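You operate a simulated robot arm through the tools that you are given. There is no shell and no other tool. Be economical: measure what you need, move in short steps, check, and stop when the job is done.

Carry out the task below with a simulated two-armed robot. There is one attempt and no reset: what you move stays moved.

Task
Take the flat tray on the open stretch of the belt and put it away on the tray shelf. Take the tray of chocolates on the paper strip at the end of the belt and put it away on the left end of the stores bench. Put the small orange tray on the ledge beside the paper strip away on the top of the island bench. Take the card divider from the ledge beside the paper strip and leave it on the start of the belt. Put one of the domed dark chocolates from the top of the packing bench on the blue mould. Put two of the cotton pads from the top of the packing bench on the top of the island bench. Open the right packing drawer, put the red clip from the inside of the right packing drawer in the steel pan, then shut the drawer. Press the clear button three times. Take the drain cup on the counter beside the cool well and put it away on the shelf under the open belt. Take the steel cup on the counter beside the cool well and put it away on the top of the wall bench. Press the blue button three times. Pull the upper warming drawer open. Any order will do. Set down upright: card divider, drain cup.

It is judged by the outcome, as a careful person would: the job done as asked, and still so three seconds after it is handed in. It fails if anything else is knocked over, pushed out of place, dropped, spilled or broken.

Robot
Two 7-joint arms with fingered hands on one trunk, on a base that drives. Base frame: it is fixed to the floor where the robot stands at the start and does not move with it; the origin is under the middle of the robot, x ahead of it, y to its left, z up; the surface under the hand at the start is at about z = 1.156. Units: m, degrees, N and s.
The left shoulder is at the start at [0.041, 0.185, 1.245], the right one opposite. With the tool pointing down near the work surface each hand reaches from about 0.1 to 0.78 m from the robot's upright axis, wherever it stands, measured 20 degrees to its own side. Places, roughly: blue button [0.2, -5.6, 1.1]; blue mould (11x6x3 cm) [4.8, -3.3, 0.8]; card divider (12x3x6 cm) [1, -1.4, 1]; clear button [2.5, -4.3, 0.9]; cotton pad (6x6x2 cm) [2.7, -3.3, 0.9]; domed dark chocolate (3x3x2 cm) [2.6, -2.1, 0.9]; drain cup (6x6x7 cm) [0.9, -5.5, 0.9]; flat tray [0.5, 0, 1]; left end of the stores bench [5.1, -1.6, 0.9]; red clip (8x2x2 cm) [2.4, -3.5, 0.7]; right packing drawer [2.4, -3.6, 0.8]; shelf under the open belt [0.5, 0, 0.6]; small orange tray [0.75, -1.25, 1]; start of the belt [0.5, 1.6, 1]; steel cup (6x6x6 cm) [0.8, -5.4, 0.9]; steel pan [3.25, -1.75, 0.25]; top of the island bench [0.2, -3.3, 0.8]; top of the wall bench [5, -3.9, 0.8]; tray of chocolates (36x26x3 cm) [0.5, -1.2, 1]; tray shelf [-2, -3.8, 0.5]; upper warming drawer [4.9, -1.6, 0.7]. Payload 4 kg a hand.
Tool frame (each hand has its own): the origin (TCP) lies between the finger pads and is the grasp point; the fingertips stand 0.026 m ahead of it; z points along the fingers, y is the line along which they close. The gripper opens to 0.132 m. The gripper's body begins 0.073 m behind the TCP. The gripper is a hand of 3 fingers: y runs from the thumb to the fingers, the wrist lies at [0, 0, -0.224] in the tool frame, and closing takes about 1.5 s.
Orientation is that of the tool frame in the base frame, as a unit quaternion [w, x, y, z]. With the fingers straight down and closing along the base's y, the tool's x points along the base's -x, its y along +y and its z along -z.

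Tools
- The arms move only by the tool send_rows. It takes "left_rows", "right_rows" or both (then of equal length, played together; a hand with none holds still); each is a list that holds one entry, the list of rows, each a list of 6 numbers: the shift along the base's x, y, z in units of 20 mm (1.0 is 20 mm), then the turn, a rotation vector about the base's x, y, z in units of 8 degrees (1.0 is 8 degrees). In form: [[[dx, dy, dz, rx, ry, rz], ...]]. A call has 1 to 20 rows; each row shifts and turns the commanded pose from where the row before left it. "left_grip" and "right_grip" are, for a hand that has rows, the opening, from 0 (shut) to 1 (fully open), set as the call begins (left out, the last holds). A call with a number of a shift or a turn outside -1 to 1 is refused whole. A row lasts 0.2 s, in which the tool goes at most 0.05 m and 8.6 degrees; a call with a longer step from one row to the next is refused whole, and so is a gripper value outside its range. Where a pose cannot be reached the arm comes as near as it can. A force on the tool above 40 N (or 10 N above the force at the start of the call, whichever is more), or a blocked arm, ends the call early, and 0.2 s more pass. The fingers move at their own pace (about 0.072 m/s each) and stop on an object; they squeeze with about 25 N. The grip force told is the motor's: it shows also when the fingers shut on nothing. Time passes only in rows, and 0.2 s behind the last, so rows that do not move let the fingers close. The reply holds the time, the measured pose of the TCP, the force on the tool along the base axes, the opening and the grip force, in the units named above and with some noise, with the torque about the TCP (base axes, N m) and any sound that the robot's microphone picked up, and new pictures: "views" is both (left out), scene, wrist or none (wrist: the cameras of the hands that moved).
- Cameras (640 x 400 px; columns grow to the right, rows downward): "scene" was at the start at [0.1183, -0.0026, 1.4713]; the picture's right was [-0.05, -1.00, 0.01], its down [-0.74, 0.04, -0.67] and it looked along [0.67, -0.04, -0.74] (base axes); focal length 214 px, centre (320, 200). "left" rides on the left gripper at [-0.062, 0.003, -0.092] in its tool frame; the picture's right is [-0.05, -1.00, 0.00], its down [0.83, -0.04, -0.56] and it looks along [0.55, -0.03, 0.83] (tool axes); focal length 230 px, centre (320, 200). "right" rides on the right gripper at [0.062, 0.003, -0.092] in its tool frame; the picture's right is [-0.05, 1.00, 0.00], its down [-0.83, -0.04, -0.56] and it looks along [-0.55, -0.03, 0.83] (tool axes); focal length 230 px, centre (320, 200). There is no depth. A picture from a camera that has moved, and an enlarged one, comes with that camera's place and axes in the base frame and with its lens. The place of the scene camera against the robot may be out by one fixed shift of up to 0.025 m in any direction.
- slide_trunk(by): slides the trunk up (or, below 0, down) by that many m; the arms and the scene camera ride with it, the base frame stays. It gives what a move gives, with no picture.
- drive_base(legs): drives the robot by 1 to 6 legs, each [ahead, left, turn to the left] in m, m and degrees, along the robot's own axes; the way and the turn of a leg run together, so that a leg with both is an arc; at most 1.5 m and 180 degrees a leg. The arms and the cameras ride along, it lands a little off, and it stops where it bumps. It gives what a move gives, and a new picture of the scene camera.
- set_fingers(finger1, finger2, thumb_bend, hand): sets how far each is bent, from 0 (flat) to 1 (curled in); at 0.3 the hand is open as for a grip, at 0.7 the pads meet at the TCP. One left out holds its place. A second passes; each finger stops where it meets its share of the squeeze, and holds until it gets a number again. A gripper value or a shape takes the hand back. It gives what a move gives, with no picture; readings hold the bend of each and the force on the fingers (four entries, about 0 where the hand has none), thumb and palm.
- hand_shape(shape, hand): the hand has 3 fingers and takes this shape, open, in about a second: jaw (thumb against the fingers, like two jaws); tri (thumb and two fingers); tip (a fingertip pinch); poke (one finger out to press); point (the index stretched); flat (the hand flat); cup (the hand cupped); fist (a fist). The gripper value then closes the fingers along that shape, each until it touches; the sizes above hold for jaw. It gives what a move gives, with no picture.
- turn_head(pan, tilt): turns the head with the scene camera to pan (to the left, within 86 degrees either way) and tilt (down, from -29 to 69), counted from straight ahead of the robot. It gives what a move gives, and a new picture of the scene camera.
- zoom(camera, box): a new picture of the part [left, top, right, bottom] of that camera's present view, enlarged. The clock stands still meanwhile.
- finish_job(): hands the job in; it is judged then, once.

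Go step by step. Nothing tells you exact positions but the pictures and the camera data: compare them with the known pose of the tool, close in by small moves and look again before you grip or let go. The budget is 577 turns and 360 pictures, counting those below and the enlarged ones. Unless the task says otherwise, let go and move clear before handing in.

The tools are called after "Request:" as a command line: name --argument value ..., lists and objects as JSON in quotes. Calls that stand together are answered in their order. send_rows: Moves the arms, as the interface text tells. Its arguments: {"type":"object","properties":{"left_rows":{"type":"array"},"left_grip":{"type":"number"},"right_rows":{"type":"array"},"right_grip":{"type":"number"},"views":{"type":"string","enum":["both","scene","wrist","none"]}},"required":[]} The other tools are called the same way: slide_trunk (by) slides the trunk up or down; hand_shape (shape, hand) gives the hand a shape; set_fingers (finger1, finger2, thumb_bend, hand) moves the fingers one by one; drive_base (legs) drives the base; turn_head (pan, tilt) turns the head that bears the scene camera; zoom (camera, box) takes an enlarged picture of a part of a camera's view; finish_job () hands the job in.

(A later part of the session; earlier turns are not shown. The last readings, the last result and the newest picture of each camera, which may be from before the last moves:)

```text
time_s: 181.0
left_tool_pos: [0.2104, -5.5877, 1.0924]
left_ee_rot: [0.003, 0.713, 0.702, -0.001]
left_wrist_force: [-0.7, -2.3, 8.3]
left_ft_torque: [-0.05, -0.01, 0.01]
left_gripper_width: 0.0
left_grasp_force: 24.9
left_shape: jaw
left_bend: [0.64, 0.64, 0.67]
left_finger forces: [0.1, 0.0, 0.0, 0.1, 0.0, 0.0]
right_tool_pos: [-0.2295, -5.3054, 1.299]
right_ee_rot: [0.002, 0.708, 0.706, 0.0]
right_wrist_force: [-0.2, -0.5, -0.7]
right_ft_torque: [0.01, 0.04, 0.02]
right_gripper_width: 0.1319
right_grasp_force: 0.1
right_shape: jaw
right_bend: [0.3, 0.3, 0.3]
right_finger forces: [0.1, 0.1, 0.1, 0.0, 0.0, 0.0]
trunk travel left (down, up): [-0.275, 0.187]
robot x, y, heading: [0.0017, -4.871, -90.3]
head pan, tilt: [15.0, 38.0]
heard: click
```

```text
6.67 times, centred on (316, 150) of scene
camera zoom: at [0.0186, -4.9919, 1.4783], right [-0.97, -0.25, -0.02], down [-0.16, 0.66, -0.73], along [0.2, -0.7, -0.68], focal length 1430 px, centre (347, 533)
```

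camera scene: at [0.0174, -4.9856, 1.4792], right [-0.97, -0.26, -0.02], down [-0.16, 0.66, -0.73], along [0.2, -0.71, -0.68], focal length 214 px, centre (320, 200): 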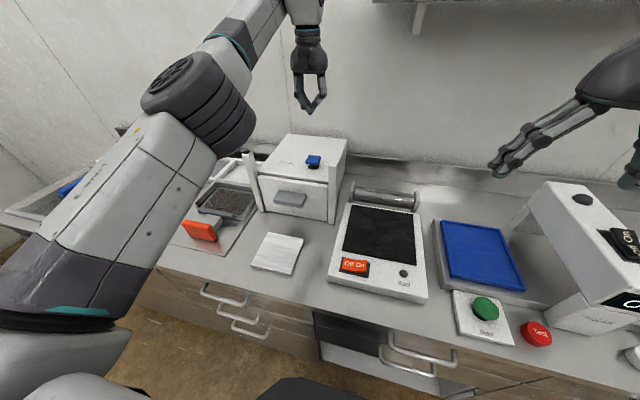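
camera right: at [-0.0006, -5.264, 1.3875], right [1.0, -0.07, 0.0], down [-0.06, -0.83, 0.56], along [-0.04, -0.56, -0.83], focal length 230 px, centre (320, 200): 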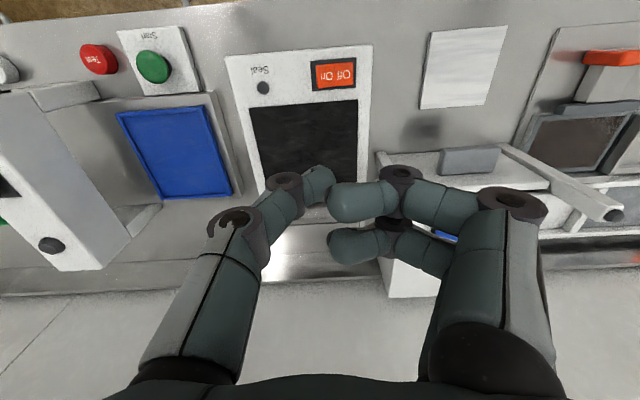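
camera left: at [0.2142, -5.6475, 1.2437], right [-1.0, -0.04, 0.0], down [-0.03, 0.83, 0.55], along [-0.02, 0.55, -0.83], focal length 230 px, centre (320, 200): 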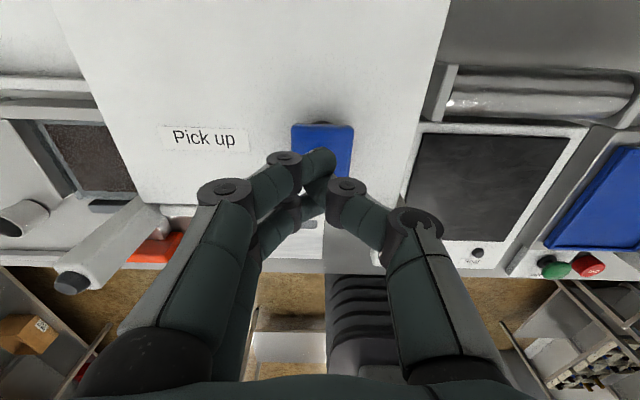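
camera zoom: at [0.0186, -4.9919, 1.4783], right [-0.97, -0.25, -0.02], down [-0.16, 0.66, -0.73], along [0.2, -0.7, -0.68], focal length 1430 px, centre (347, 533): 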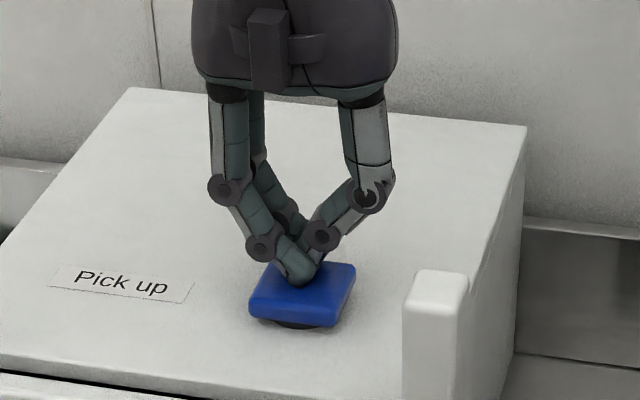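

Click heard, one press. Lift and press again, twice.

Request:
send_rows --left_rows '[[[0, 0, 0.5, 0, 0, 0], [0, 0, 0.5, 0, 0, 0], [0, 0, 0.5, 0, 0, 0], [0, 0, 0, 0, 0, 0]]]' --views "none"

Request:
send_rows --left_rows '[[[0, 0, -0.5, 0, 0, 0], [0, 0, -0.5, 0, 0, 0], [0, 0, -0.25, 0, 0, 0], [0, 0, -0.25, 0, 0, 0], [0, 0, 0, 0, 0, 0]]]' --views "none"

Request:
send_rows --left_rows '[[[0, 0, 0.5, 0, 0, 0], [0, 0, 0.5, 0, 0, 0], [0, 0, 0.5, 0, 0, 0], [0, 0, 0, 0, 0, 0]]]' --views "none"

Request:
send_rows --left_rows '[[[0, 0, -0.5, 0, 0, 0], [0, 0, -0.5, 0, 0, 0], [0, 0, -0.25, 0, 0, 0], [0, 0, -0.25, 0, 0, 0], [0, 0, 0, 0, 0, 0]]]' --views "none"

```text
time_s: 182.0
left_tool_pos: [0.2102, -5.5881, 1.1217]
left_ee_rot: [0.002, 0.712, 0.702, 0.0]
left_wrist_force: [-0.3, 0.3, 1.0]
left_ft_torque: [0.01, -0.05, -0.02]
left_gripper_width: 0.0001
left_grasp_force: 25.2
left_shape: jaw
left_bend: [0.64, 0.64, 0.67]
left_finger forces: [0.0, 0.1, 0.0, 0.0, 0.0, 0.0]
right_tool_pos: [-0.2277, -5.3062, 1.2979]
right_ee_rot: [0.002, 0.708, 0.706, -0.001]
right_wrist_force: [0.2, -0.3, -0.4]
right_ft_torque: [0.01, 0.0, -0.02]
right_gripper_width: 0.1319
right_grasp_force: 0.1
right_shape: jaw
right_bend: [0.3, 0.3, 0.3]
right_finger forces: [0.0, 0.0, 0.0, 0.1, 0.1, 0.0]
trunk travel left (down, up): [-0.275, 0.187]
robot x, y, heading: [-0.0007, -4.8681, -90.3]
head pan, tilt: [15.0, 38.0]
```

```text
time_s: 183.2
left_tool_pos: [0.2098, -5.5872, 1.0929]
left_ee_rot: [0.001, 0.712, 0.702, -0.002]
left_wrist_force: [-0.3, -2.9, 7.4]
left_ft_torque: [-0.04, 0.01, -0.01]
left_gripper_width: 0.0
left_grasp_force: 25.4
left_shape: jaw
left_bend: [0.64, 0.64, 0.67]
left_finger forces: [0.1, 0.0, 0.0, 0.0, 0.0, 0.0]
right_tool_pos: [-0.2298, -5.3069, 1.2997]
right_ee_rot: [0.002, 0.708, 0.707, 0.0]
right_wrist_force: [-0.7, -0.9, 0.5]
right_ft_torque: [-0.01, -0.03, 0.02]
right_gripper_width: 0.132
right_grasp_force: 0.0
right_shape: jaw
right_bend: [0.3, 0.3, 0.3]
right_finger forces: [0.0, 0.1, 0.0, 0.1, 0.0, 0.1]
trunk travel left (down, up): [-0.275, 0.187]
robot x, y, heading: [0.0025, -4.8698, -90.1]
head pan, tilt: [15.0, 38.0]
heard: click
```

```text
time_s: 184.2
left_tool_pos: [0.2088, -5.5877, 1.1225]
left_ee_rot: [0.001, 0.713, 0.702, 0.0]
left_wrist_force: [0.5, -0.5, 0.7]
left_ft_torque: [0.03, 0.0, 0.0]
left_gripper_width: 0.0
left_grasp_force: 25.0
left_shape: jaw
left_bend: [0.64, 0.64, 0.67]
left_finger forces: [0.1, 0.0, 0.0, 0.1, 0.1, 0.0]
right_tool_pos: [-0.2294, -5.306, 1.297]
right_ee_rot: [0.001, 0.708, 0.706, -0.002]
right_wrist_force: [0.3, -0.4, 0.1]
right_ft_torque: [-0.03, 0.03, 0.01]
right_gripper_width: 0.1317
right_grasp_force: 0.0
right_shape: jaw
right_bend: [0.3, 0.3, 0.3]
right_finger forces: [0.0, 0.1, 0.0, 0.0, 0.0, 0.1]
trunk travel left (down, up): [-0.275, 0.187]
robot x, y, heading: [0.0025, -4.8709, -90.3]
head pan, tilt: [15.0, 38.0]
```

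```text
time_s: 185.4
left_tool_pos: [0.2112, -5.5862, 1.0945]
left_ee_rot: [0.001, 0.712, 0.702, -0.001]
left_wrist_force: [2.0, -0.6, 5.5]
left_ft_torque: [0.01, -0.02, -0.01]
left_gripper_width: 0.0
left_grasp_force: 25.0
left_shape: jaw
left_bend: [0.64, 0.64, 0.67]
left_finger forces: [0.0, 0.0, 0.0, 0.0, 0.0, 0.0]
right_tool_pos: [-0.2291, -5.3061, 1.2973]
right_ee_rot: [0.002, 0.707, 0.707, -0.002]
right_wrist_force: [0.2, -0.9, -1.3]
right_ft_torque: [-0.01, 0.02, 0.01]
right_gripper_width: 0.1318
right_grasp_force: 0.0
right_shape: jaw
right_bend: [0.3, 0.3, 0.3]
right_finger forces: [0.0, 0.1, 0.1, 0.0, 0.0, 0.0]
trunk travel left (down, up): [-0.275, 0.187]
robot x, y, heading: [0.0043, -4.8749, -90.1]
head pan, tilt: [15.0, 38.0]
heard: click
```

Three clicks: blue button done. Next the cups: I'll raise the left hand, shift left along the counter and look at them.

Request:
send_rows --left_rows '[[[0, 0, 1, 0, 0, 0], [0, 0, 1, 0, 0, 0], [0, 0, 1, 0, 0, 0], [0, 0, 1, 0, 0, 0], [0, 0.5, 1, 0, 0, 0], [0, 0.8, 1, 0, 0, 0], [0, 0.8, 1, 0, 0, 0], [0, 0.8, 1, 0, 0, 0], [0, 0.8, 1, 0, 0, 0], [0, 0.8, 1, 0, 0, 0], [0, 0.8, 0, 0, 0, 0], [0, 0.8, 0, 0, 0, 0], [0, 0.8, 0, 0, 0, 0], [0, 0.8, 0, 0, 0, 0], [0, 0.8, 0, 0, 0, 0]]]' --left_grip 1 --views "none"

Request:
drive_base --legs '[[-0.07, 0, 0], [0, 0.7, 0]]'

Request:
turn_head --pan 10 --tilt 45

```text
time_s: 188.6
left_tool_pos: [0.2118, -5.4159, 1.2929]
left_ee_rot: [0.001, 0.712, 0.702, 0.001]
left_wrist_force: [-0.1, 0.4, -0.4]
left_ft_torque: [0.0, -0.04, 0.0]
left_gripper_width: 0.1319
left_grasp_force: 0.0
left_shape: jaw
left_bend: [0.3, 0.3, 0.3]
left_finger forces: [0.0, 0.0, 0.0, 0.0, 0.1, 0.0]
right_tool_pos: [-0.2288, -5.3075, 1.2972]
right_ee_rot: [0.001, 0.708, 0.706, -0.001]
right_wrist_force: [-0.3, -0.2, -0.1]
right_ft_torque: [0.01, 0.01, -0.01]
right_gripper_width: 0.1317
right_grasp_force: 0.1
right_shape: jaw
right_bend: [0.3, 0.3, 0.3]
right_finger forces: [0.0, 0.1, 0.0, 0.1, 0.0, 0.0]
trunk travel left (down, up): [-0.275, 0.187]
robot x, y, heading: [0.0024, -4.8715, -90.4]
head pan, tilt: [15.0, 38.0]
```

```text
time_s: 193.1
left_tool_pos: [0.9013, -5.3612, 1.292]
left_ee_rot: [0.002, 0.72, 0.694, 0.0]
left_wrist_force: [-0.6, 0.0, -0.1]
left_ft_torque: [-0.03, 0.01, 0.01]
left_gripper_width: 0.1319
left_grasp_force: 0.2
left_shape: jaw
left_bend: [0.3, 0.3, 0.3]
left_finger forces: [0.0, 0.0, 0.0, 0.0, 0.1, 0.0]
right_tool_pos: [0.4632, -5.2415, 1.2977]
right_ee_rot: [0.003, 0.715, 0.699, -0.001]
right_wrist_force: [-0.2, 0.2, -0.1]
right_ft_torque: [0.01, -0.05, 0.01]
right_gripper_width: 0.1318
right_grasp_force: 0.1
right_shape: jaw
right_bend: [0.3, 0.3, 0.3]
right_finger forces: [0.0, 0.0, 0.0, 0.0, 0.0, 0.0]
trunk travel left (down, up): [-0.275, 0.187]
robot x, y, heading: [0.6986, -4.8079, -91.7]
head pan, tilt: [15.0, 38.0]
camera scene: at [0.7174, -4.9337, 1.4781], right [-0.97, -0.23, -0.02], down [-0.14, 0.67, -0.73], along [0.19, -0.71, -0.68], focal length 214 px, centre (320, 200)
```

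scene: 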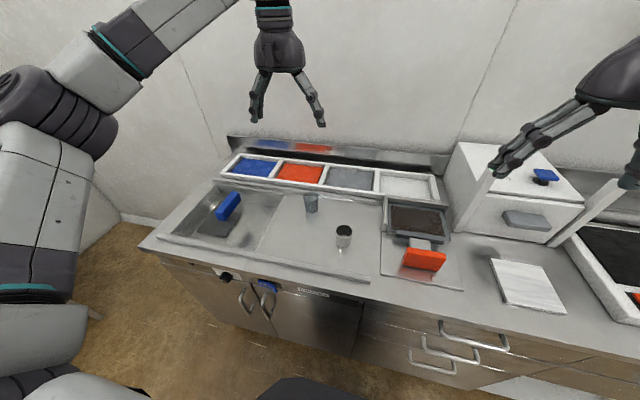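

```text
time_s: 193.8
left_tool_pos: [0.902, -5.3615, 1.2928]
left_ee_rot: [0.0, 0.72, 0.694, -0.001]
left_wrist_force: [-0.3, -0.2, -0.7]
left_ft_torque: [0.03, 0.01, 0.02]
left_gripper_width: 0.1318
left_grasp_force: 0.1
left_shape: jaw
left_bend: [0.3, 0.3, 0.3]
left_finger forces: [0.0, 0.0, 0.0, 0.0, 0.0, 0.1]
right_tool_pos: [0.4634, -5.2401, 1.2977]
right_ee_rot: [0.001, 0.715, 0.699, -0.001]
right_wrist_force: [0.3, 0.8, 0.4]
right_ft_torque: [-0.01, 0.03, 0.0]
right_gripper_width: 0.132
right_grasp_force: 0.0
right_shape: jaw
right_bend: [0.3, 0.3, 0.3]
right_finger forces: [0.0, 0.0, 0.0, 0.1, 0.0, 0.0]
trunk travel left (down, up): [-0.275, 0.187]
robot x, y, heading: [0.7044, -4.8109, -91.4]
head pan, tilt: [10.0, 45.0]
camera scene: at [0.7103, -4.9293, 1.4682], right [-0.99, -0.15, -0.02], down [-0.1, 0.76, -0.64], along [0.11, -0.63, -0.77], focal length 214 px, centre (320, 200)
```

scene: 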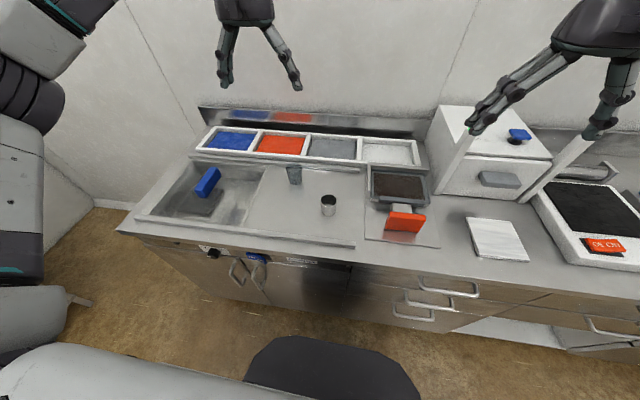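

Request:
zoom --camera "scene" --box '[256, 150, 384, 230]'

```text
5.00 times, centred on (320, 190) of scene
camera zoom: at [0.7103, -4.9293, 1.4682], right [-0.99, -0.15, -0.02], down [-0.1, 0.76, -0.64], along [0.11, -0.63, -0.77], focal length 1072 px, centre (320, 250)
```

zoom: 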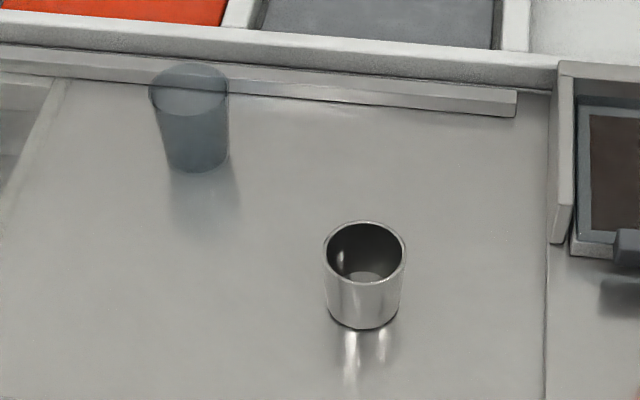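

The translucent drain cup is at about (0.896, -5.471), the steel cup at (0.756, -5.349). I'll take the drain cup with the left hand pitched 50° forward, so that it can later go onto the shelf under the belt.

Request:
send_rows --left_rows '[[[-0.02, 0, -0.9, -0.9, 0, 0.1], [-0.02, 0, -0.9, -0.9, 0, 0.1], [-0.02, 0, -0.9, -0.9, 0, 0], [-0.02, 0, -0.9, -0.9, 0, 0], [-0.02, 0, -0.9, -0.9, 0, 0], [-0.02, 0, -0.9, -0.9, 0, 0], [-0.02, 0, -0.9, -0.85, 0, 0], [0, 0, -0.9, 0, 0, 0], [0, 0, -0.9, 0, 0, 0], [0, 0, -0.9, 0, 0, 0], [0, 0, -0.9, 0, 0, 0], [0, 0, -0.9, 0, 0, 0]]]'

```text
time_s: 196.4
left_tool_pos: [0.899, -5.3611, 1.0759]
left_ee_rot: [0.302, 0.643, 0.638, -0.298]
left_wrist_force: [0.0, 0.3, -0.2]
left_ft_torque: [0.03, -0.02, 0.0]
left_gripper_width: 0.1318
left_grasp_force: 0.0
left_shape: jaw
left_bend: [0.3, 0.3, 0.3]
left_finger forces: [0.1, 0.0, 0.0, 0.0, 0.0, 0.0]
right_tool_pos: [0.4643, -5.2422, 1.298]
right_ee_rot: [0.001, 0.715, 0.699, -0.001]
right_wrist_force: [-0.5, -0.8, 0.4]
right_ft_torque: [0.0, -0.01, 0.01]
right_gripper_width: 0.1319
right_grasp_force: 0.0
right_shape: jaw
right_bend: [0.3, 0.3, 0.3]
right_finger forces: [0.1, 0.0, 0.0, 0.0, 0.0, 0.0]
trunk travel left (down, up): [-0.275, 0.187]
robot x, y, heading: [0.7007, -4.8106, -91.5]
head pan, tilt: [10.0, 45.0]
camera scene: at [0.7101, -4.9293, 1.4682], right [-0.99, -0.15, -0.02], down [-0.1, 0.76, -0.64], along [0.11, -0.63, -0.77], focal length 214 px, centre (320, 200)
camera left: at [0.9015, -5.3287, 1.1826], right [-1.0, -0.03, 0.03], down [-0.04, 0.96, -0.28], along [-0.02, -0.28, -0.96], focal length 230 px, centre (320, 200)
```

scene: 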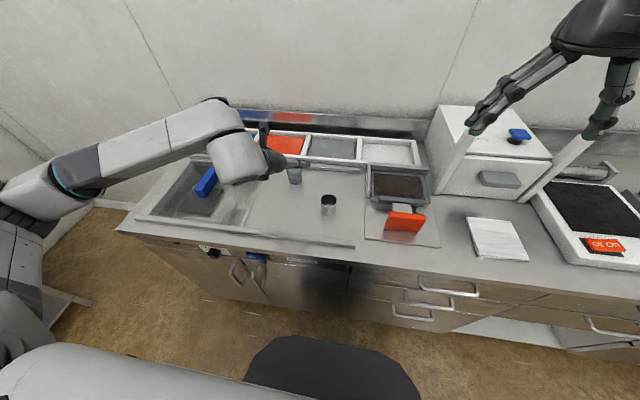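
left: 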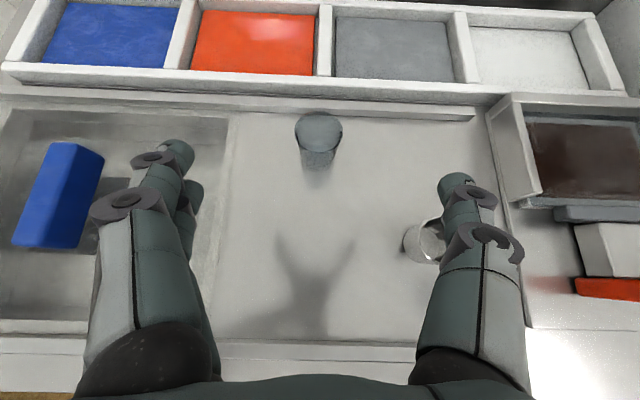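

Request:
send_rows --left_rows '[[[0.02, -0.75, -0.93, 0, 0, 0], [0.02, -0.75, -0.93, 0, 0, 0], [0.02, -0.75, -0.93, 0, 0, 0], [0.02, -0.75, -0.93, 0, 0, 0], [0.02, -0.75, -0.93, 0, 0, 0], [0.02, -0.75, -0.93, 0, 0, 0], [0.0, -0.75, -0.8, 0, 0, 0]]]' --left_grip 0.75 --views "wrist"

Request:
zoom --camera "scene" --box '[230, 140, 358, 220]'

```text
time_s: 198.0
left_tool_pos: [0.8997, -5.4666, 0.9484]
left_ee_rot: [0.301, 0.644, 0.638, -0.297]
left_wrist_force: [-0.2, 0.3, 0.4]
left_ft_torque: [-0.01, -0.02, 0.02]
left_gripper_width: 0.0994
left_grasp_force: 0.1
left_shape: jaw
left_bend: [0.63, 0.63, 0.6]
left_finger forces: [0.0, 0.0, 0.0, 0.0, 0.0, 0.1]
right_tool_pos: [0.4631, -5.2426, 1.2958]
right_ee_rot: [0.002, 0.715, 0.699, 0.0]
right_wrist_force: [0.3, 0.2, 0.2]
right_ft_torque: [0.06, 0.01, 0.02]
right_gripper_width: 0.1317
right_grasp_force: 0.2
right_shape: jaw
right_bend: [0.3, 0.3, 0.3]
right_finger forces: [0.1, 0.0, 0.0, 0.1, 0.0, 0.0]
trunk travel left (down, up): [-0.275, 0.187]
robot x, y, heading: [0.698, -4.8089, -91.6]
head pan, tilt: [10.0, 45.0]
camera left: at [0.9023, -5.4344, 1.0543], right [-1.0, -0.03, 0.03], down [-0.04, 0.96, -0.28], along [-0.02, -0.28, -0.96], focal length 230 px, centre (320, 200)
```

left: 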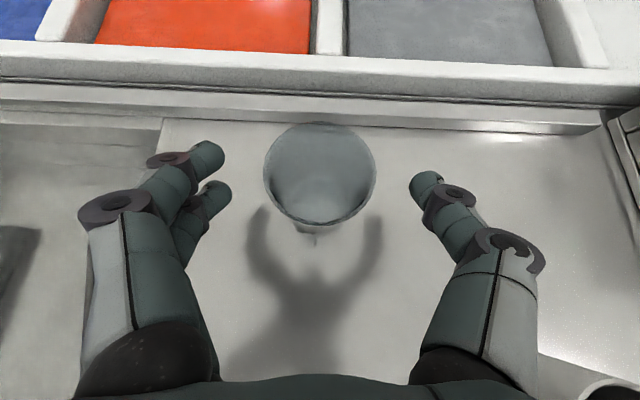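

```text
5.00 times, centred on (294, 180) of scene
camera zoom: at [0.7098, -4.93, 1.4681], right [-0.99, -0.15, -0.02], down [-0.1, 0.76, -0.64], along [0.11, -0.63, -0.77], focal length 1072 px, centre (450, 300)
```

zoom: 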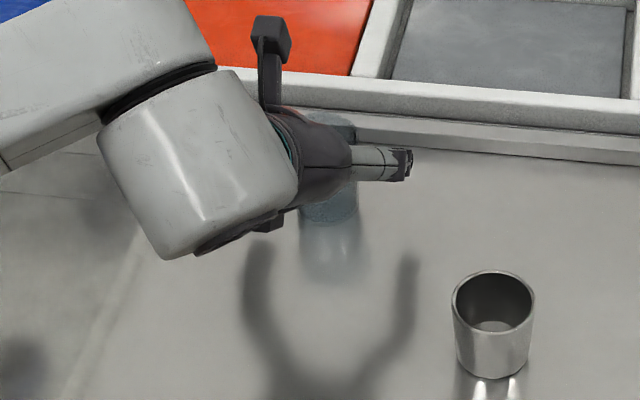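

Request:
send_rows --left_rows '[[[0, -0.2, -0.5, 0, 0, 0], [0, -0.2, -0.5, 0, 0, 0], [0, -0.1, -0.4, 0, 0, 0]]]' --views "none"

Request:
send_rows --left_rows '[[[0, 0, 0, 0, 0, 0], [0, 0, 0, 0, 0, 0], [0, 0, 0, 0, 0, 0], [0, 0, 0, 0, 0, 0], [0, 0, 0, 0, 0, 0], [0, 0, 0, 0, 0, 0]]]' --left_grip 0.1 --views "wrist"

```text
time_s: 198.8
left_tool_pos: [0.9012, -5.4769, 0.9222]
left_ee_rot: [0.302, 0.643, 0.638, -0.297]
left_wrist_force: [0.7, 0.3, 0.6]
left_ft_torque: [0.02, 0.02, 0.03]
left_gripper_width: 0.0994
left_grasp_force: 0.0
left_shape: jaw
left_bend: [0.63, 0.63, 0.6]
left_finger forces: [0.1, 0.0, 0.0, 0.1, 0.0, 0.1]
right_tool_pos: [0.4635, -5.2421, 1.297]
right_ee_rot: [0.002, 0.715, 0.699, -0.001]
right_wrist_force: [-0.5, -0.3, 0.0]
right_ft_torque: [0.0, 0.0, 0.04]
right_gripper_width: 0.1319
right_grasp_force: 0.1
right_shape: jaw
right_bend: [0.3, 0.3, 0.3]
right_finger forces: [0.1, 0.0, 0.0, 0.0, 0.0, 0.0]
trunk travel left (down, up): [-0.275, 0.187]
robot x, y, heading: [0.7012, -4.8137, -91.3]
head pan, tilt: [10.0, 45.0]
```

```text
time_s: 200.2
left_tool_pos: [0.9009, -5.4768, 0.9212]
left_ee_rot: [0.302, 0.642, 0.639, -0.296]
left_wrist_force: [-0.3, -0.4, -0.5]
left_ft_torque: [0.0, -0.03, 0.03]
left_gripper_width: 0.0415
left_grasp_force: 25.1
left_shape: jaw
left_bend: [0.73, 0.74, 0.71]
left_finger forces: [11.0, 11.5, 0.1, 0.0, 21.2, 0.1]
right_tool_pos: [0.4636, -5.2427, 1.2972]
right_ee_rot: [0.002, 0.715, 0.699, 0.0]
right_wrist_force: [-0.4, 0.9, 0.9]
right_ft_torque: [0.01, 0.03, -0.01]
right_gripper_width: 0.1319
right_grasp_force: 0.0
right_shape: jaw
right_bend: [0.3, 0.3, 0.3]
right_finger forces: [0.1, 0.0, 0.0, 0.0, 0.0, 0.0]
trunk travel left (down, up): [-0.275, 0.187]
robot x, y, heading: [0.7033, -4.8133, -91.6]
head pan, tilt: [10.0, 45.0]
camera left: at [0.9032, -5.4445, 1.0284], right [-1.0, -0.03, 0.03], down [-0.04, 0.96, -0.28], along [-0.02, -0.28, -0.96], focal length 230 px, centre (320, 200)
```

left: 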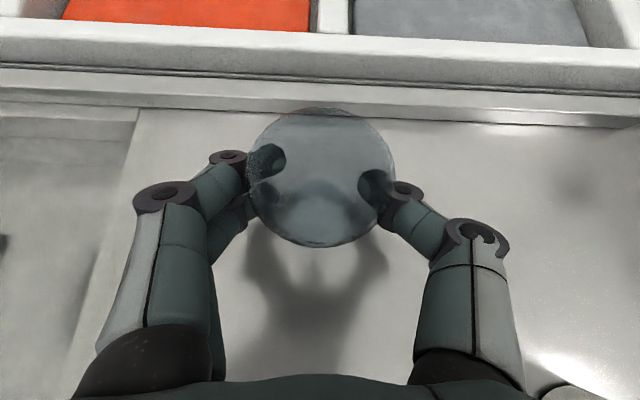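

Cup gripped. Lift it, pull back, and shift the base so the right hand faces the steel cup.

Request:
send_rows --left_rows '[[[0, 0, 0.8, 0, 0, 0], [0, 0, 1, 0, 0, 0], [0, 0, 1, 0, 0, 0], [0, 0, 1, 0, 0, 0], [0, 0, 1, 0, 0, 0], [0, 0, 1, 0, 0, 0], [0, 0, 1, 0, 0, 0], [0, 0, 1, 0, 0, 0], [0, 0.8, 1, 0, 0, 0], [0, 0.8, 0.5, 0, 0, 0], [0, 0.8, 0.5, 0, 0, 0], [0, 0.8, 0.5, 0, 0, 0], [0, 0.8, 0.5, 0, 0, 0]]]' --views "none"

Request:
drive_base --legs '[[0, 0.24, 1]]'

Request:
turn_head --pan -15 --tilt 45

```text
time_s: 203.0
left_tool_pos: [0.9, -5.3956, 1.1391]
left_ee_rot: [0.303, 0.642, 0.639, -0.296]
left_wrist_force: [-0.1, -0.5, -0.4]
left_ft_torque: [-0.02, 0.04, 0.03]
left_gripper_width: 0.0411
left_grasp_force: 24.9
left_shape: jaw
left_bend: [0.73, 0.74, 0.71]
left_finger forces: [10.8, 11.4, 0.0, 0.0, 21.1, 0.1]
right_tool_pos: [0.4638, -5.2416, 1.2971]
right_ee_rot: [0.001, 0.715, 0.699, -0.001]
right_wrist_force: [0.0, 0.0, -0.7]
right_ft_torque: [-0.01, 0.0, 0.02]
right_gripper_width: 0.1319
right_grasp_force: 0.1
right_shape: jaw
right_bend: [0.3, 0.3, 0.3]
right_finger forces: [0.0, 0.1, 0.0, 0.0, 0.1, 0.0]
trunk travel left (down, up): [-0.275, 0.187]
robot x, y, heading: [0.7019, -4.8138, -91.5]
head pan, tilt: [10.0, 45.0]
```

```text
time_s: 204.7
left_tool_pos: [1.1442, -5.3952, 1.138]
left_ee_rot: [0.304, 0.639, 0.642, -0.295]
left_wrist_force: [-0.3, 0.7, -0.2]
left_ft_torque: [0.0, -0.01, 0.01]
left_gripper_width: 0.041
left_grasp_force: 24.7
left_shape: jaw
left_bend: [0.73, 0.74, 0.71]
left_finger forces: [10.7, 11.4, 0.0, 0.0, 21.1, 0.1]
right_tool_pos: [0.7046, -5.2488, 1.297]
right_ee_rot: [0.002, 0.71, 0.704, -0.001]
right_wrist_force: [-0.3, -0.1, -0.1]
right_ft_torque: [-0.03, 0.01, 0.02]
right_gripper_width: 0.132
right_grasp_force: 0.0
right_shape: jaw
right_bend: [0.3, 0.3, 0.3]
right_finger forces: [0.1, 0.1, 0.0, 0.1, 0.1, 0.1]
trunk travel left (down, up): [-0.275, 0.187]
robot x, y, heading: [0.9358, -4.8165, -90.6]
head pan, tilt: [10.0, 45.0]
camera scene: at [0.9455, -4.9328, 1.4682], right [-0.99, -0.16, -0.02], down [-0.12, 0.76, -0.64], along [0.12, -0.63, -0.77], focal length 214 px, centre (320, 200)
```

scene: 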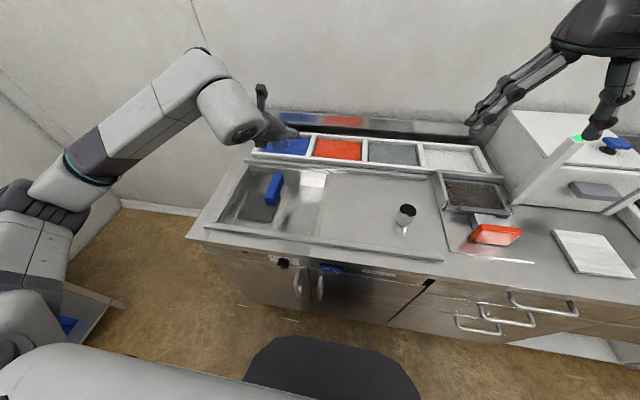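

```text
time_s: 205.6
left_tool_pos: [1.1445, -5.3979, 1.1379]
left_ee_rot: [0.304, 0.638, 0.643, -0.294]
left_wrist_force: [-0.2, 0.5, 0.1]
left_ft_torque: [0.0, -0.02, -0.01]
left_gripper_width: 0.0409
left_grasp_force: 25.0
left_shape: jaw
left_bend: [0.73, 0.74, 0.71]
left_finger forces: [10.7, 11.4, 0.0, 0.0, 21.0, 0.0]
right_tool_pos: [0.7054, -5.2491, 1.2977]
right_ee_rot: [0.001, 0.71, 0.704, 0.0]
right_wrist_force: [-0.5, -0.7, -0.4]
right_ft_torque: [-0.02, -0.03, 0.03]
right_gripper_width: 0.1318
right_grasp_force: 0.1
right_shape: jaw
right_bend: [0.3, 0.3, 0.3]
right_finger forces: [0.0, 0.0, 0.1, 0.1, 0.0, 0.0]
trunk travel left (down, up): [-0.275, 0.187]
robot x, y, heading: [0.9365, -4.8162, -90.5]
head pan, tilt: [-15.0, 45.0]
camera scene: at [0.911, -4.9311, 1.4683], right [-0.96, 0.27, 0.02], down [0.19, 0.74, -0.64], along [-0.19, -0.61, -0.77], focal length 214 px, centre (320, 200)
```

scene: 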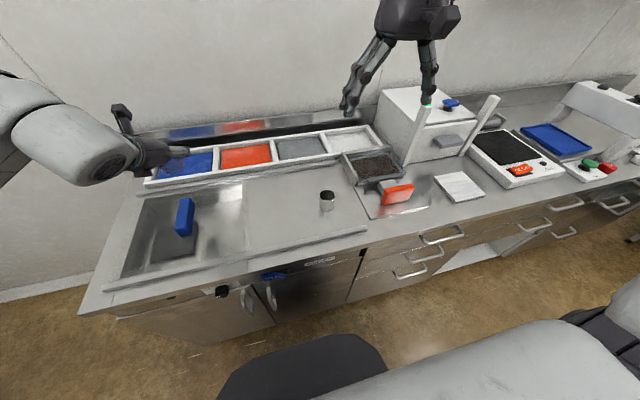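

Request:
send_rows --right_rows '[[[0.28, -0.5, -0.9, 0, 0, 0], [0.28, -0.5, -0.9, 0, 0, 0], [0.28, -0.5, -0.9, 0, 0, 0], [0.28, -0.5, -0.9, 0, 0, 0], [0.28, -0.5, -0.9, 0, 0, 0], [0.28, -0.5, -0.9, 0, 0, 0], [0.28, -0.5, -0.9, 0, 0, 0], [0.28, -0.5, -0.9, 0, 0, 0], [0.28, -0.5, -0.9, 0, 0, 0], [0.28, -0.5, -0.9, 0, 0, 0]]]' --right_grip 0.8 --views "wrist"

```text
time_s: 207.8
left_tool_pos: [1.1452, -5.3982, 1.1377]
left_ee_rot: [0.305, 0.638, 0.643, -0.295]
left_wrist_force: [-0.2, -0.4, -0.1]
left_ft_torque: [0.0, 0.01, 0.0]
left_gripper_width: 0.0408
left_grasp_force: 26.2
left_shape: jaw
left_bend: [0.73, 0.74, 0.71]
left_finger forces: [10.7, 11.3, 0.0, 0.0, 21.2, 0.0]
right_tool_pos: [0.7606, -5.3517, 1.1174]
right_ee_rot: [0.002, 0.71, 0.704, 0.0]
right_wrist_force: [0.5, -0.4, 0.1]
right_ft_torque: [0.0, -0.03, -0.01]
right_gripper_width: 0.1057
right_grasp_force: 0.0
right_shape: jaw
right_bend: [0.59, 0.59, 0.55]
right_finger forces: [0.0, 0.1, 0.0, 0.1, 0.0, 0.0]
trunk travel left (down, up): [-0.275, 0.187]
robot x, y, heading: [0.9369, -4.814, -90.6]
head pan, tilt: [-15.0, 45.0]
camera right: at [0.7654, -5.2888, 1.2083], right [1.0, -0.06, 0.0], down [-0.05, -0.83, 0.56], along [-0.03, -0.56, -0.83], focal length 230 px, centre (320, 200)
```

right: 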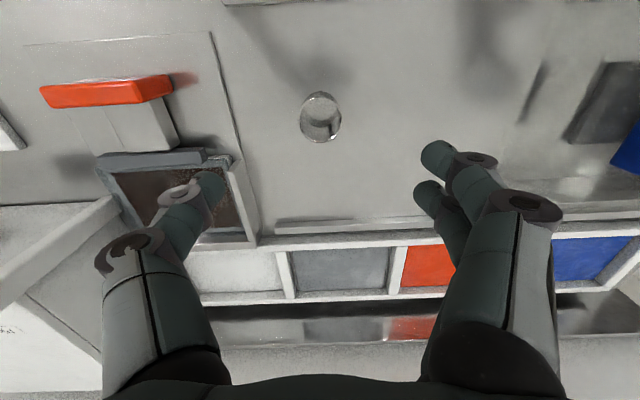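

Request:
send_rows --right_rows '[[[0, -0.06, -0.95, 0, 0, 0], [0, -0.06, -0.95, 0, 0, 0], [0, -0.06, -0.95, 0, 0, 0], [0, -0.06, -0.95, 0, 0, 0], [0, -0.06, -0.95, 0, 0, 0], [0, -0.06, -0.95, 0, 0, 0], [0, -0.06, -0.95, 0, 0, 0], [0, -0.06, -0.95, 0, 0, 0], [0, -0.06, -0.95, 0, 0, 0], [0, -0.06, -0.9, 0, 0, 0]]]' --views "wrist"

```text
time_s: 210.0
left_tool_pos: [1.1446, -5.3969, 1.1377]
left_ee_rot: [0.304, 0.638, 0.643, -0.294]
left_wrist_force: [-0.5, -0.1, -0.5]
left_ft_torque: [0.0, -0.04, 0.01]
left_gripper_width: 0.0412
left_grasp_force: 24.8
left_shape: jaw
left_bend: [0.73, 0.74, 0.71]
left_finger forces: [10.6, 11.4, 0.0, 0.0, 21.1, 0.0]
right_tool_pos: [0.7611, -5.3626, 0.9285]
right_ee_rot: [0.002, 0.71, 0.704, 0.0]
right_wrist_force: [-0.4, -0.7, 0.1]
right_ft_torque: [0.0, 0.03, -0.04]
right_gripper_width: 0.1062
right_grasp_force: 0.0
right_shape: jaw
right_bend: [0.59, 0.59, 0.55]
right_finger forces: [0.1, 0.0, 0.1, 0.0, 0.0, 0.0]
trunk travel left (down, up): [-0.275, 0.187]
robot x, y, heading: [0.9382, -4.8136, -90.7]
head pan, tilt: [-15.0, 45.0]
camera right: at [0.7657, -5.2994, 1.0201], right [1.0, -0.06, 0.0], down [-0.05, -0.83, 0.56], along [-0.03, -0.56, -0.83], focal length 230 px, centre (320, 200)
```

right: 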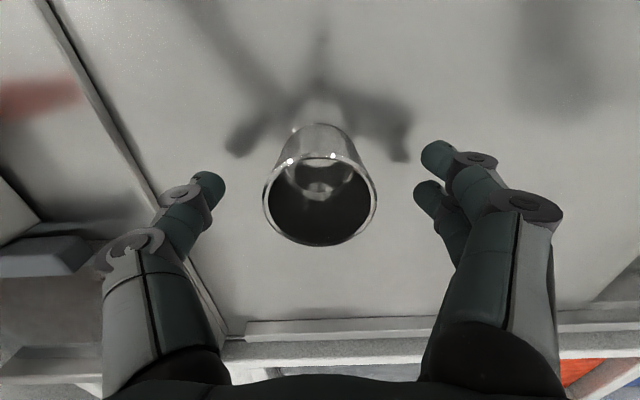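

Request:
send_rows --right_rows '[[[0, -0.15, -0.6, 0, 0, 0], [0, -0.1, -0.5, 0, 0, 0]]]' --views "none"

Request:
send_rows --right_rows '[[[0, 0, 0, 0, 0, 0], [0, 0, 0, 0, 0, 0], [0, 0, 0, 0, 0, 0], [0, 0, 0, 0, 0, 0], [0, 0, 0, 0, 0, 0], [0, 0, 0, 0, 0, 0]]]' --right_grip 0.1 --views "wrist"

```text
time_s: 210.6
left_tool_pos: [1.1452, -5.3963, 1.1388]
left_ee_rot: [0.304, 0.638, 0.643, -0.295]
left_wrist_force: [0.2, -0.5, 0.2]
left_ft_torque: [0.0, -0.02, -0.01]
left_gripper_width: 0.0412
left_grasp_force: 24.5
left_shape: jaw
left_bend: [0.73, 0.74, 0.71]
left_finger forces: [10.7, 11.5, 0.0, 0.0, 21.1, 0.1]
right_tool_pos: [0.7528, -5.3611, 0.9115]
right_ee_rot: [0.003, 0.711, 0.703, -0.001]
right_wrist_force: [0.7, -0.7, 0.2]
right_ft_torque: [0.0, 0.01, 0.02]
right_gripper_width: 0.106
right_grasp_force: 0.1
right_shape: jaw
right_bend: [0.59, 0.59, 0.55]
right_finger forces: [0.0, 0.1, 0.0, 0.0, 0.0, 0.1]
right hand out of reach, approached as far as the arm can: row 1, 2
trunk travel left (down, up): [-0.275, 0.187]
robot x, y, heading: [0.9389, -4.8115, -90.3]
head pan, tilt: [-15.0, 45.0]
```

```text
time_s: 212.0
left_tool_pos: [1.1443, -5.3959, 1.1382]
left_ee_rot: [0.304, 0.638, 0.643, -0.295]
left_wrist_force: [-0.4, 0.0, -0.2]
left_ft_torque: [0.01, 0.0, 0.0]
left_gripper_width: 0.0412
left_grasp_force: 25.2
left_shape: jaw
left_bend: [0.73, 0.74, 0.71]
left_finger forces: [10.6, 11.3, 0.1, 0.0, 21.1, 0.0]
right_tool_pos: [0.7527, -5.3601, 0.9115]
right_ee_rot: [0.004, 0.71, 0.704, -0.001]
right_wrist_force: [-0.2, 0.0, -0.6]
right_ft_torque: [0.03, -0.02, 0.03]
right_gripper_width: 0.0382
right_grasp_force: 24.9
right_shape: jaw
right_bend: [0.73, 0.74, 0.7]
right_finger forces: [10.8, 11.5, 0.0, 0.0, 22.2, 0.0]
trunk travel left (down, up): [-0.275, 0.187]
robot x, y, heading: [0.9396, -4.8166, -90.0]
head pan, tilt: [-15.0, 45.0]
camera right: at [0.7581, -5.297, 1.0043], right [1.0, -0.06, 0.0], down [-0.05, -0.83, 0.56], along [-0.03, -0.56, -0.83], focal length 230 px, centre (320, 200)
```

right: 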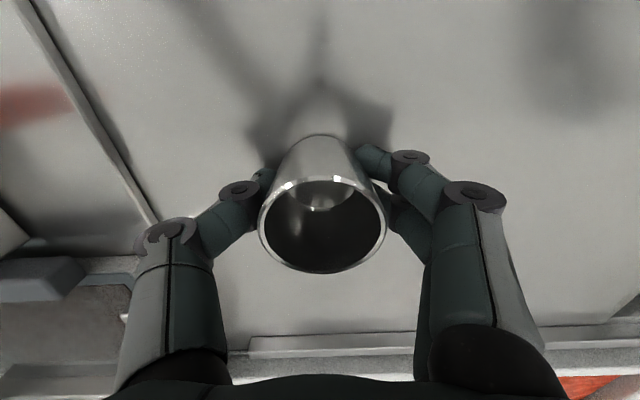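

Both cups are held. Lift the steel cup, back away and turn to face the +x part of the room.

Request:
send_rows --right_rows '[[[0, 0, 0.8, 0, 0, 0], [0, 0, 1, 0, 0, 0], [0, 0, 1, 0, 0, 0], [0, 0, 1, 0, 0, 0], [0, 0, 1, 0, 0, 0], [0, 0, 1, 0, 0, 0], [0, 0, 1, 0, 0, 0], [0, 0, 1, 0, 0, 0], [0, 0, 1, 0, 0, 0], [0, 0.5, 1, 0, 0, 0], [0, 0.5, 1, 0, 0, 0], [0, 0.5, 0.5, 0, 0, 0]]]' --views "none"

Request:
drive_base --legs '[[-0.4, 0, 0], [0, 0, 90]]'

Request:
turn_head --pan 0 --tilt 15

```text
time_s: 214.6
left_tool_pos: [1.1444, -5.3967, 1.1397]
left_ee_rot: [0.305, 0.637, 0.644, -0.294]
left_wrist_force: [-0.1, 0.0, -0.1]
left_ft_torque: [0.05, -0.01, -0.01]
left_gripper_width: 0.0412
left_grasp_force: 24.3
left_shape: jaw
left_bend: [0.73, 0.74, 0.71]
left_finger forces: [10.7, 11.4, 0.0, 0.0, 21.1, 0.0]
right_tool_pos: [0.7528, -5.3298, 1.1371]
right_ee_rot: [0.002, 0.71, 0.704, 0.0]
right_wrist_force: [-0.1, -0.6, -0.7]
right_ft_torque: [-0.02, 0.01, -0.01]
right_gripper_width: 0.0382
right_grasp_force: 25.1
right_shape: jaw
right_bend: [0.73, 0.74, 0.7]
right_finger forces: [11.0, 11.7, 0.1, 0.0, 22.1, 0.0]
trunk travel left (down, up): [-0.275, 0.187]
robot x, y, heading: [0.9415, -4.817, -90.5]
head pan, tilt: [-15.0, 45.0]
```

```text
time_s: 220.9
left_tool_pos: [1.5187, -4.1982, 1.138]
left_ee_rot: [0.424, -0.012, 0.906, 0.011]
left_wrist_force: [0.1, 0.2, -0.4]
left_ft_torque: [0.0, 0.0, -0.02]
left_gripper_width: 0.0412
left_grasp_force: 24.9
left_shape: jaw
left_bend: [0.73, 0.74, 0.71]
left_finger forces: [10.8, 11.5, 0.0, 0.0, 21.2, 0.0]
right_tool_pos: [1.4593, -4.5922, 1.1377]
right_ee_rot: [0.002, -0.005, 1.0, 0.001]
right_wrist_force: [-0.3, -0.6, -1.2]
right_ft_torque: [0.02, 0.03, 0.05]
right_gripper_width: 0.038
right_grasp_force: 24.7
right_shape: jaw
right_bend: [0.73, 0.74, 0.7]
right_finger forces: [10.6, 11.9, 0.0, 0.0, 22.2, 0.1]
trunk travel left (down, up): [-0.275, 0.187]
robot x, y, heading: [0.9439, -4.4172, 0.6]
head pan, tilt: [-15.0, 45.0]
camera scene: at [1.055, -4.4338, 1.4683], right [-0.25, -0.97, 0.02], down [-0.75, 0.18, -0.64], along [0.62, -0.18, -0.77], focal length 214 px, centre (320, 200)
```

scene: 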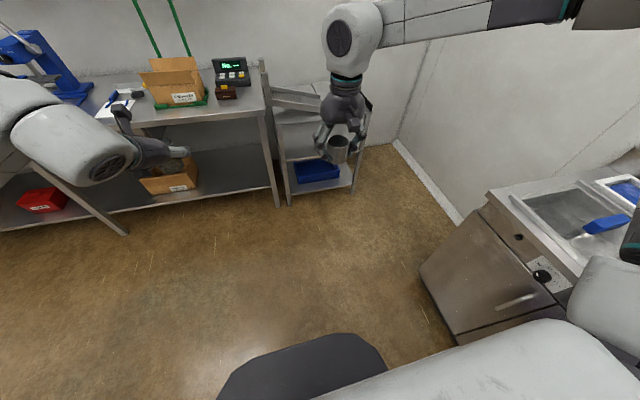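

```text
time_s: 221.9
left_tool_pos: [1.5191, -4.1993, 1.1385]
left_ee_rot: [0.423, -0.012, 0.906, 0.011]
left_wrist_force: [0.0, -0.7, -0.5]
left_ft_torque: [-0.03, 0.0, 0.02]
left_gripper_width: 0.041
left_grasp_force: 25.4
left_shape: jaw
left_bend: [0.73, 0.74, 0.71]
left_finger forces: [10.8, 11.5, 0.0, 0.0, 21.1, 0.0]
right_tool_pos: [1.4594, -4.5903, 1.1381]
right_ee_rot: [0.002, -0.005, 1.0, 0.001]
right_wrist_force: [0.8, 0.1, 0.2]
right_ft_torque: [0.01, 0.03, -0.02]
right_gripper_width: 0.0382
right_grasp_force: 24.6
right_shape: jaw
right_bend: [0.73, 0.74, 0.7]
right_finger forces: [10.7, 11.8, 0.0, 0.1, 22.1, 0.0]
trunk travel left (down, up): [-0.275, 0.187]
robot x, y, heading: [0.9396, -4.4171, 0.7]
head pan, tilt: [0.0, 15.0]
camera scene: at [1.0738, -4.4126, 1.5135], right [0.01, -1.0, 0.0], down [-0.35, 0.0, -0.94], along [0.94, 0.01, -0.35], focal length 214 px, centre (320, 200)
```

scene: 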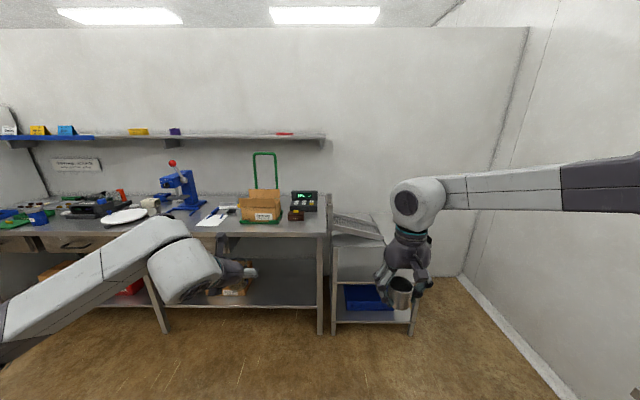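

A partition stands at x≈2.9 with the packing bench on this side (scale with the clear button at its right end). I'll deliver the drain cup first: drive north past the island bench.

Request:
drive_base --legs '[[0.3, 0, 0], [0, 0, 90], [1.3, 0, 0], [0.6, 0, 0]]'

Request:
turn_head --pan 25 --tilt 25

```text
time_s: 236.8
left_tool_pos: [0.9751, -1.9655, 1.1387]
left_ee_rot: [-0.29, 0.651, -0.63, -0.308]
left_wrist_force: [-1.1, 0.3, -0.8]
left_ft_torque: [-0.01, 0.03, 0.0]
left_gripper_width: 0.0409
left_grasp_force: 24.8
left_shape: jaw
left_bend: [0.73, 0.74, 0.71]
left_finger forces: [11.0, 11.6, 0.0, 0.1, 21.0, 0.0]
right_tool_pos: [1.3691, -2.0226, 1.1373]
right_ee_rot: [0.0, 0.713, -0.702, -0.002]
right_wrist_force: [0.3, -0.3, -1.0]
right_ft_torque: [-0.04, 0.04, -0.03]
right_gripper_width: 0.038
right_grasp_force: 25.3
right_shape: jaw
right_bend: [0.73, 0.74, 0.7]
right_finger forces: [10.1, 11.7, 0.1, 0.0, 22.1, 0.0]
trunk travel left (down, up): [-0.275, 0.187]
robot x, y, heading: [1.1977, -2.5434, 90.6]
head pan, tilt: [0.0, 15.0]
camera scene: at [1.189, -2.4031, 1.5137], right [1.0, 0.02, 0.0], down [0.01, -0.35, -0.94], along [-0.02, 0.94, -0.35], focal length 214 px, centre (320, 200)
```

scene: 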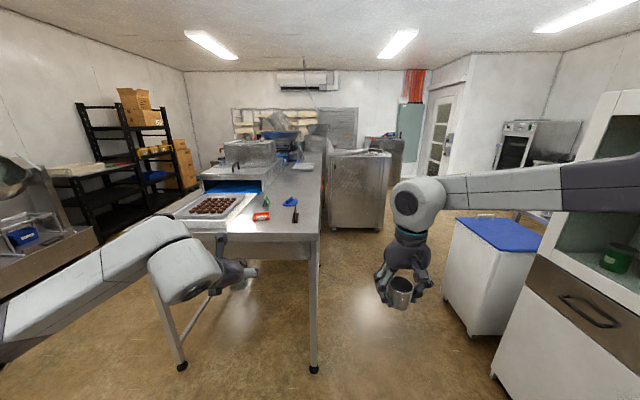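

```text
time_s: 237.7
left_tool_pos: [0.9743, -1.9657, 1.139]
left_ee_rot: [-0.291, 0.651, -0.63, -0.308]
left_wrist_force: [-0.2, 0.0, -1.1]
left_ft_torque: [-0.01, 0.02, 0.0]
left_gripper_width: 0.041
left_grasp_force: 25.3
left_shape: jaw
left_bend: [0.73, 0.74, 0.71]
left_finger forces: [11.0, 11.6, 0.0, 0.1, 21.1, 0.0]
right_tool_pos: [1.3689, -2.0235, 1.1387]
right_ee_rot: [-0.001, 0.713, -0.701, -0.002]
right_wrist_force: [0.3, 0.2, -0.3]
right_ft_torque: [-0.03, 0.0, -0.02]
right_gripper_width: 0.0377
right_grasp_force: 25.3
right_shape: jaw
right_bend: [0.73, 0.74, 0.7]
right_finger forces: [10.1, 11.7, 0.1, 0.1, 22.1, 0.0]
trunk travel left (down, up): [-0.275, 0.187]
robot x, y, heading: [1.1955, -2.5407, 90.9]
head pan, tilt: [25.0, 25.0]
camera scene: at [1.1504, -2.4149, 1.4984], right [0.9, 0.44, -0.04], down [0.19, -0.46, -0.87], along [-0.4, 0.77, -0.5], focal length 214 px, centre (320, 200)
```

scene: 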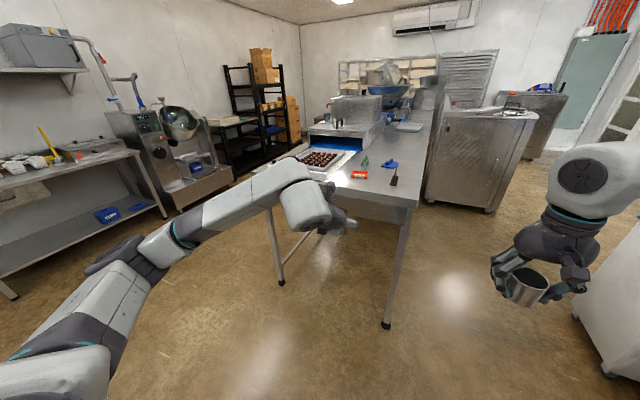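

Request:
drive_base --legs '[[0.2, 0, 0], [0, 1.0, -0.9], [0, 0.85, 0], [1.2, 0, 0], [1.0, 0, 0], [0, 0, -90]]'

Request:
turn_head --pan 0 --tilt 45

```text
time_s: 262.5
left_tool_pos: [-0.0788, 0.0242, 1.1386]
left_ee_rot: [0.424, 0.0, 0.906, 0.005]
left_wrist_force: [-1.4, -0.3, -0.4]
left_ft_torque: [0.03, 0.0, 0.02]
left_gripper_width: 0.0409
left_grasp_force: 25.3
left_shape: jaw
left_bend: [0.73, 0.74, 0.71]
left_finger forces: [11.2, 11.5, 0.0, 0.1, 20.9, 0.0]
right_tool_pos: [-0.1516, -0.3674, 1.1379]
right_ee_rot: [0.001, 0.009, 1.0, 0.001]
right_wrist_force: [0.2, -0.4, 0.1]
right_ft_torque: [0.02, 0.0, 0.04]
right_gripper_width: 0.0377
right_grasp_force: 24.3
right_shape: jaw
right_bend: [0.73, 0.74, 0.7]
right_finger forces: [9.8, 11.8, 0.0, 0.0, 22.0, 0.0]
trunk travel left (down, up): [-0.275, 0.187]
robot x, y, heading: [-0.6677, -0.1759, -1.1]
head pan, tilt: [25.0, 25.0]
camera scene: at [-0.5416, -0.1387, 1.4983], right [0.41, -0.91, -0.04], down [-0.47, -0.17, -0.87], along [0.79, 0.37, -0.5], focal length 214 px, centre (320, 200)
```

scene: 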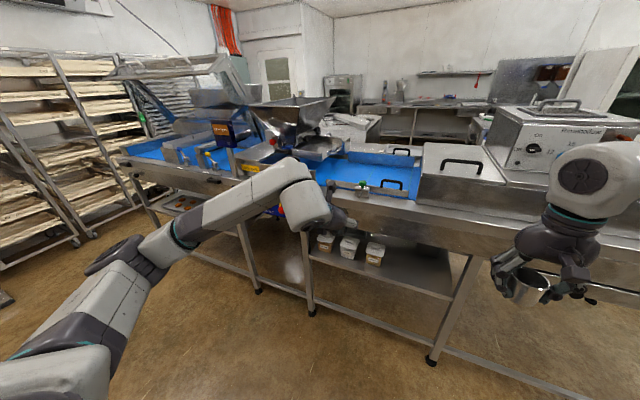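

```text
time_s: 263.4
left_tool_pos: [-0.08, 0.0248, 1.1378]
left_ee_rot: [0.424, 0.0, 0.906, 0.006]
left_wrist_force: [-0.1, 0.8, -0.6]
left_ft_torque: [-0.01, 0.05, -0.01]
left_gripper_width: 0.0411
left_grasp_force: 24.7
left_shape: jaw
left_bend: [0.73, 0.74, 0.71]
left_finger forces: [11.2, 11.4, 0.1, 0.0, 20.8, 0.0]
right_tool_pos: [-0.1506, -0.3672, 1.1385]
right_ee_rot: [0.002, 0.009, 1.0, 0.001]
right_wrist_force: [1.0, 0.1, -0.5]
right_ft_torque: [-0.02, 0.0, 0.01]
right_gripper_width: 0.0379
right_grasp_force: 24.7
right_shape: jaw
right_bend: [0.73, 0.74, 0.7]
right_finger forces: [9.8, 11.9, 0.0, 0.0, 22.0, 0.1]
trunk travel left (down, up): [-0.275, 0.187]
robot x, y, heading: [-0.665, -0.1734, -1.0]
head pan, tilt: [0.0, 45.0]
camera scene: at [-0.5472, -0.1774, 1.4681], right [-0.02, -1.0, 0.0], down [-0.77, 0.01, -0.64], along [0.64, -0.01, -0.77], focal length 214 px, centre (320, 200)
```

scene: 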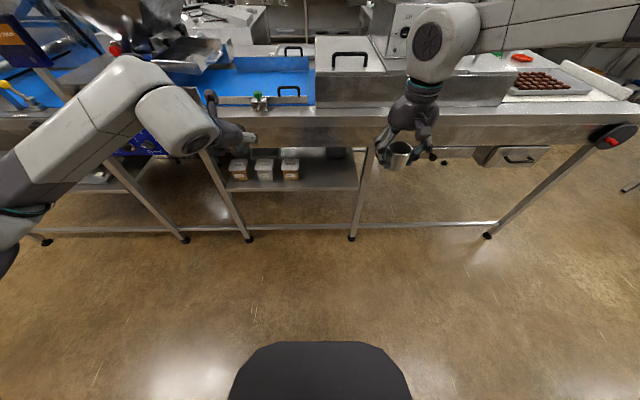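

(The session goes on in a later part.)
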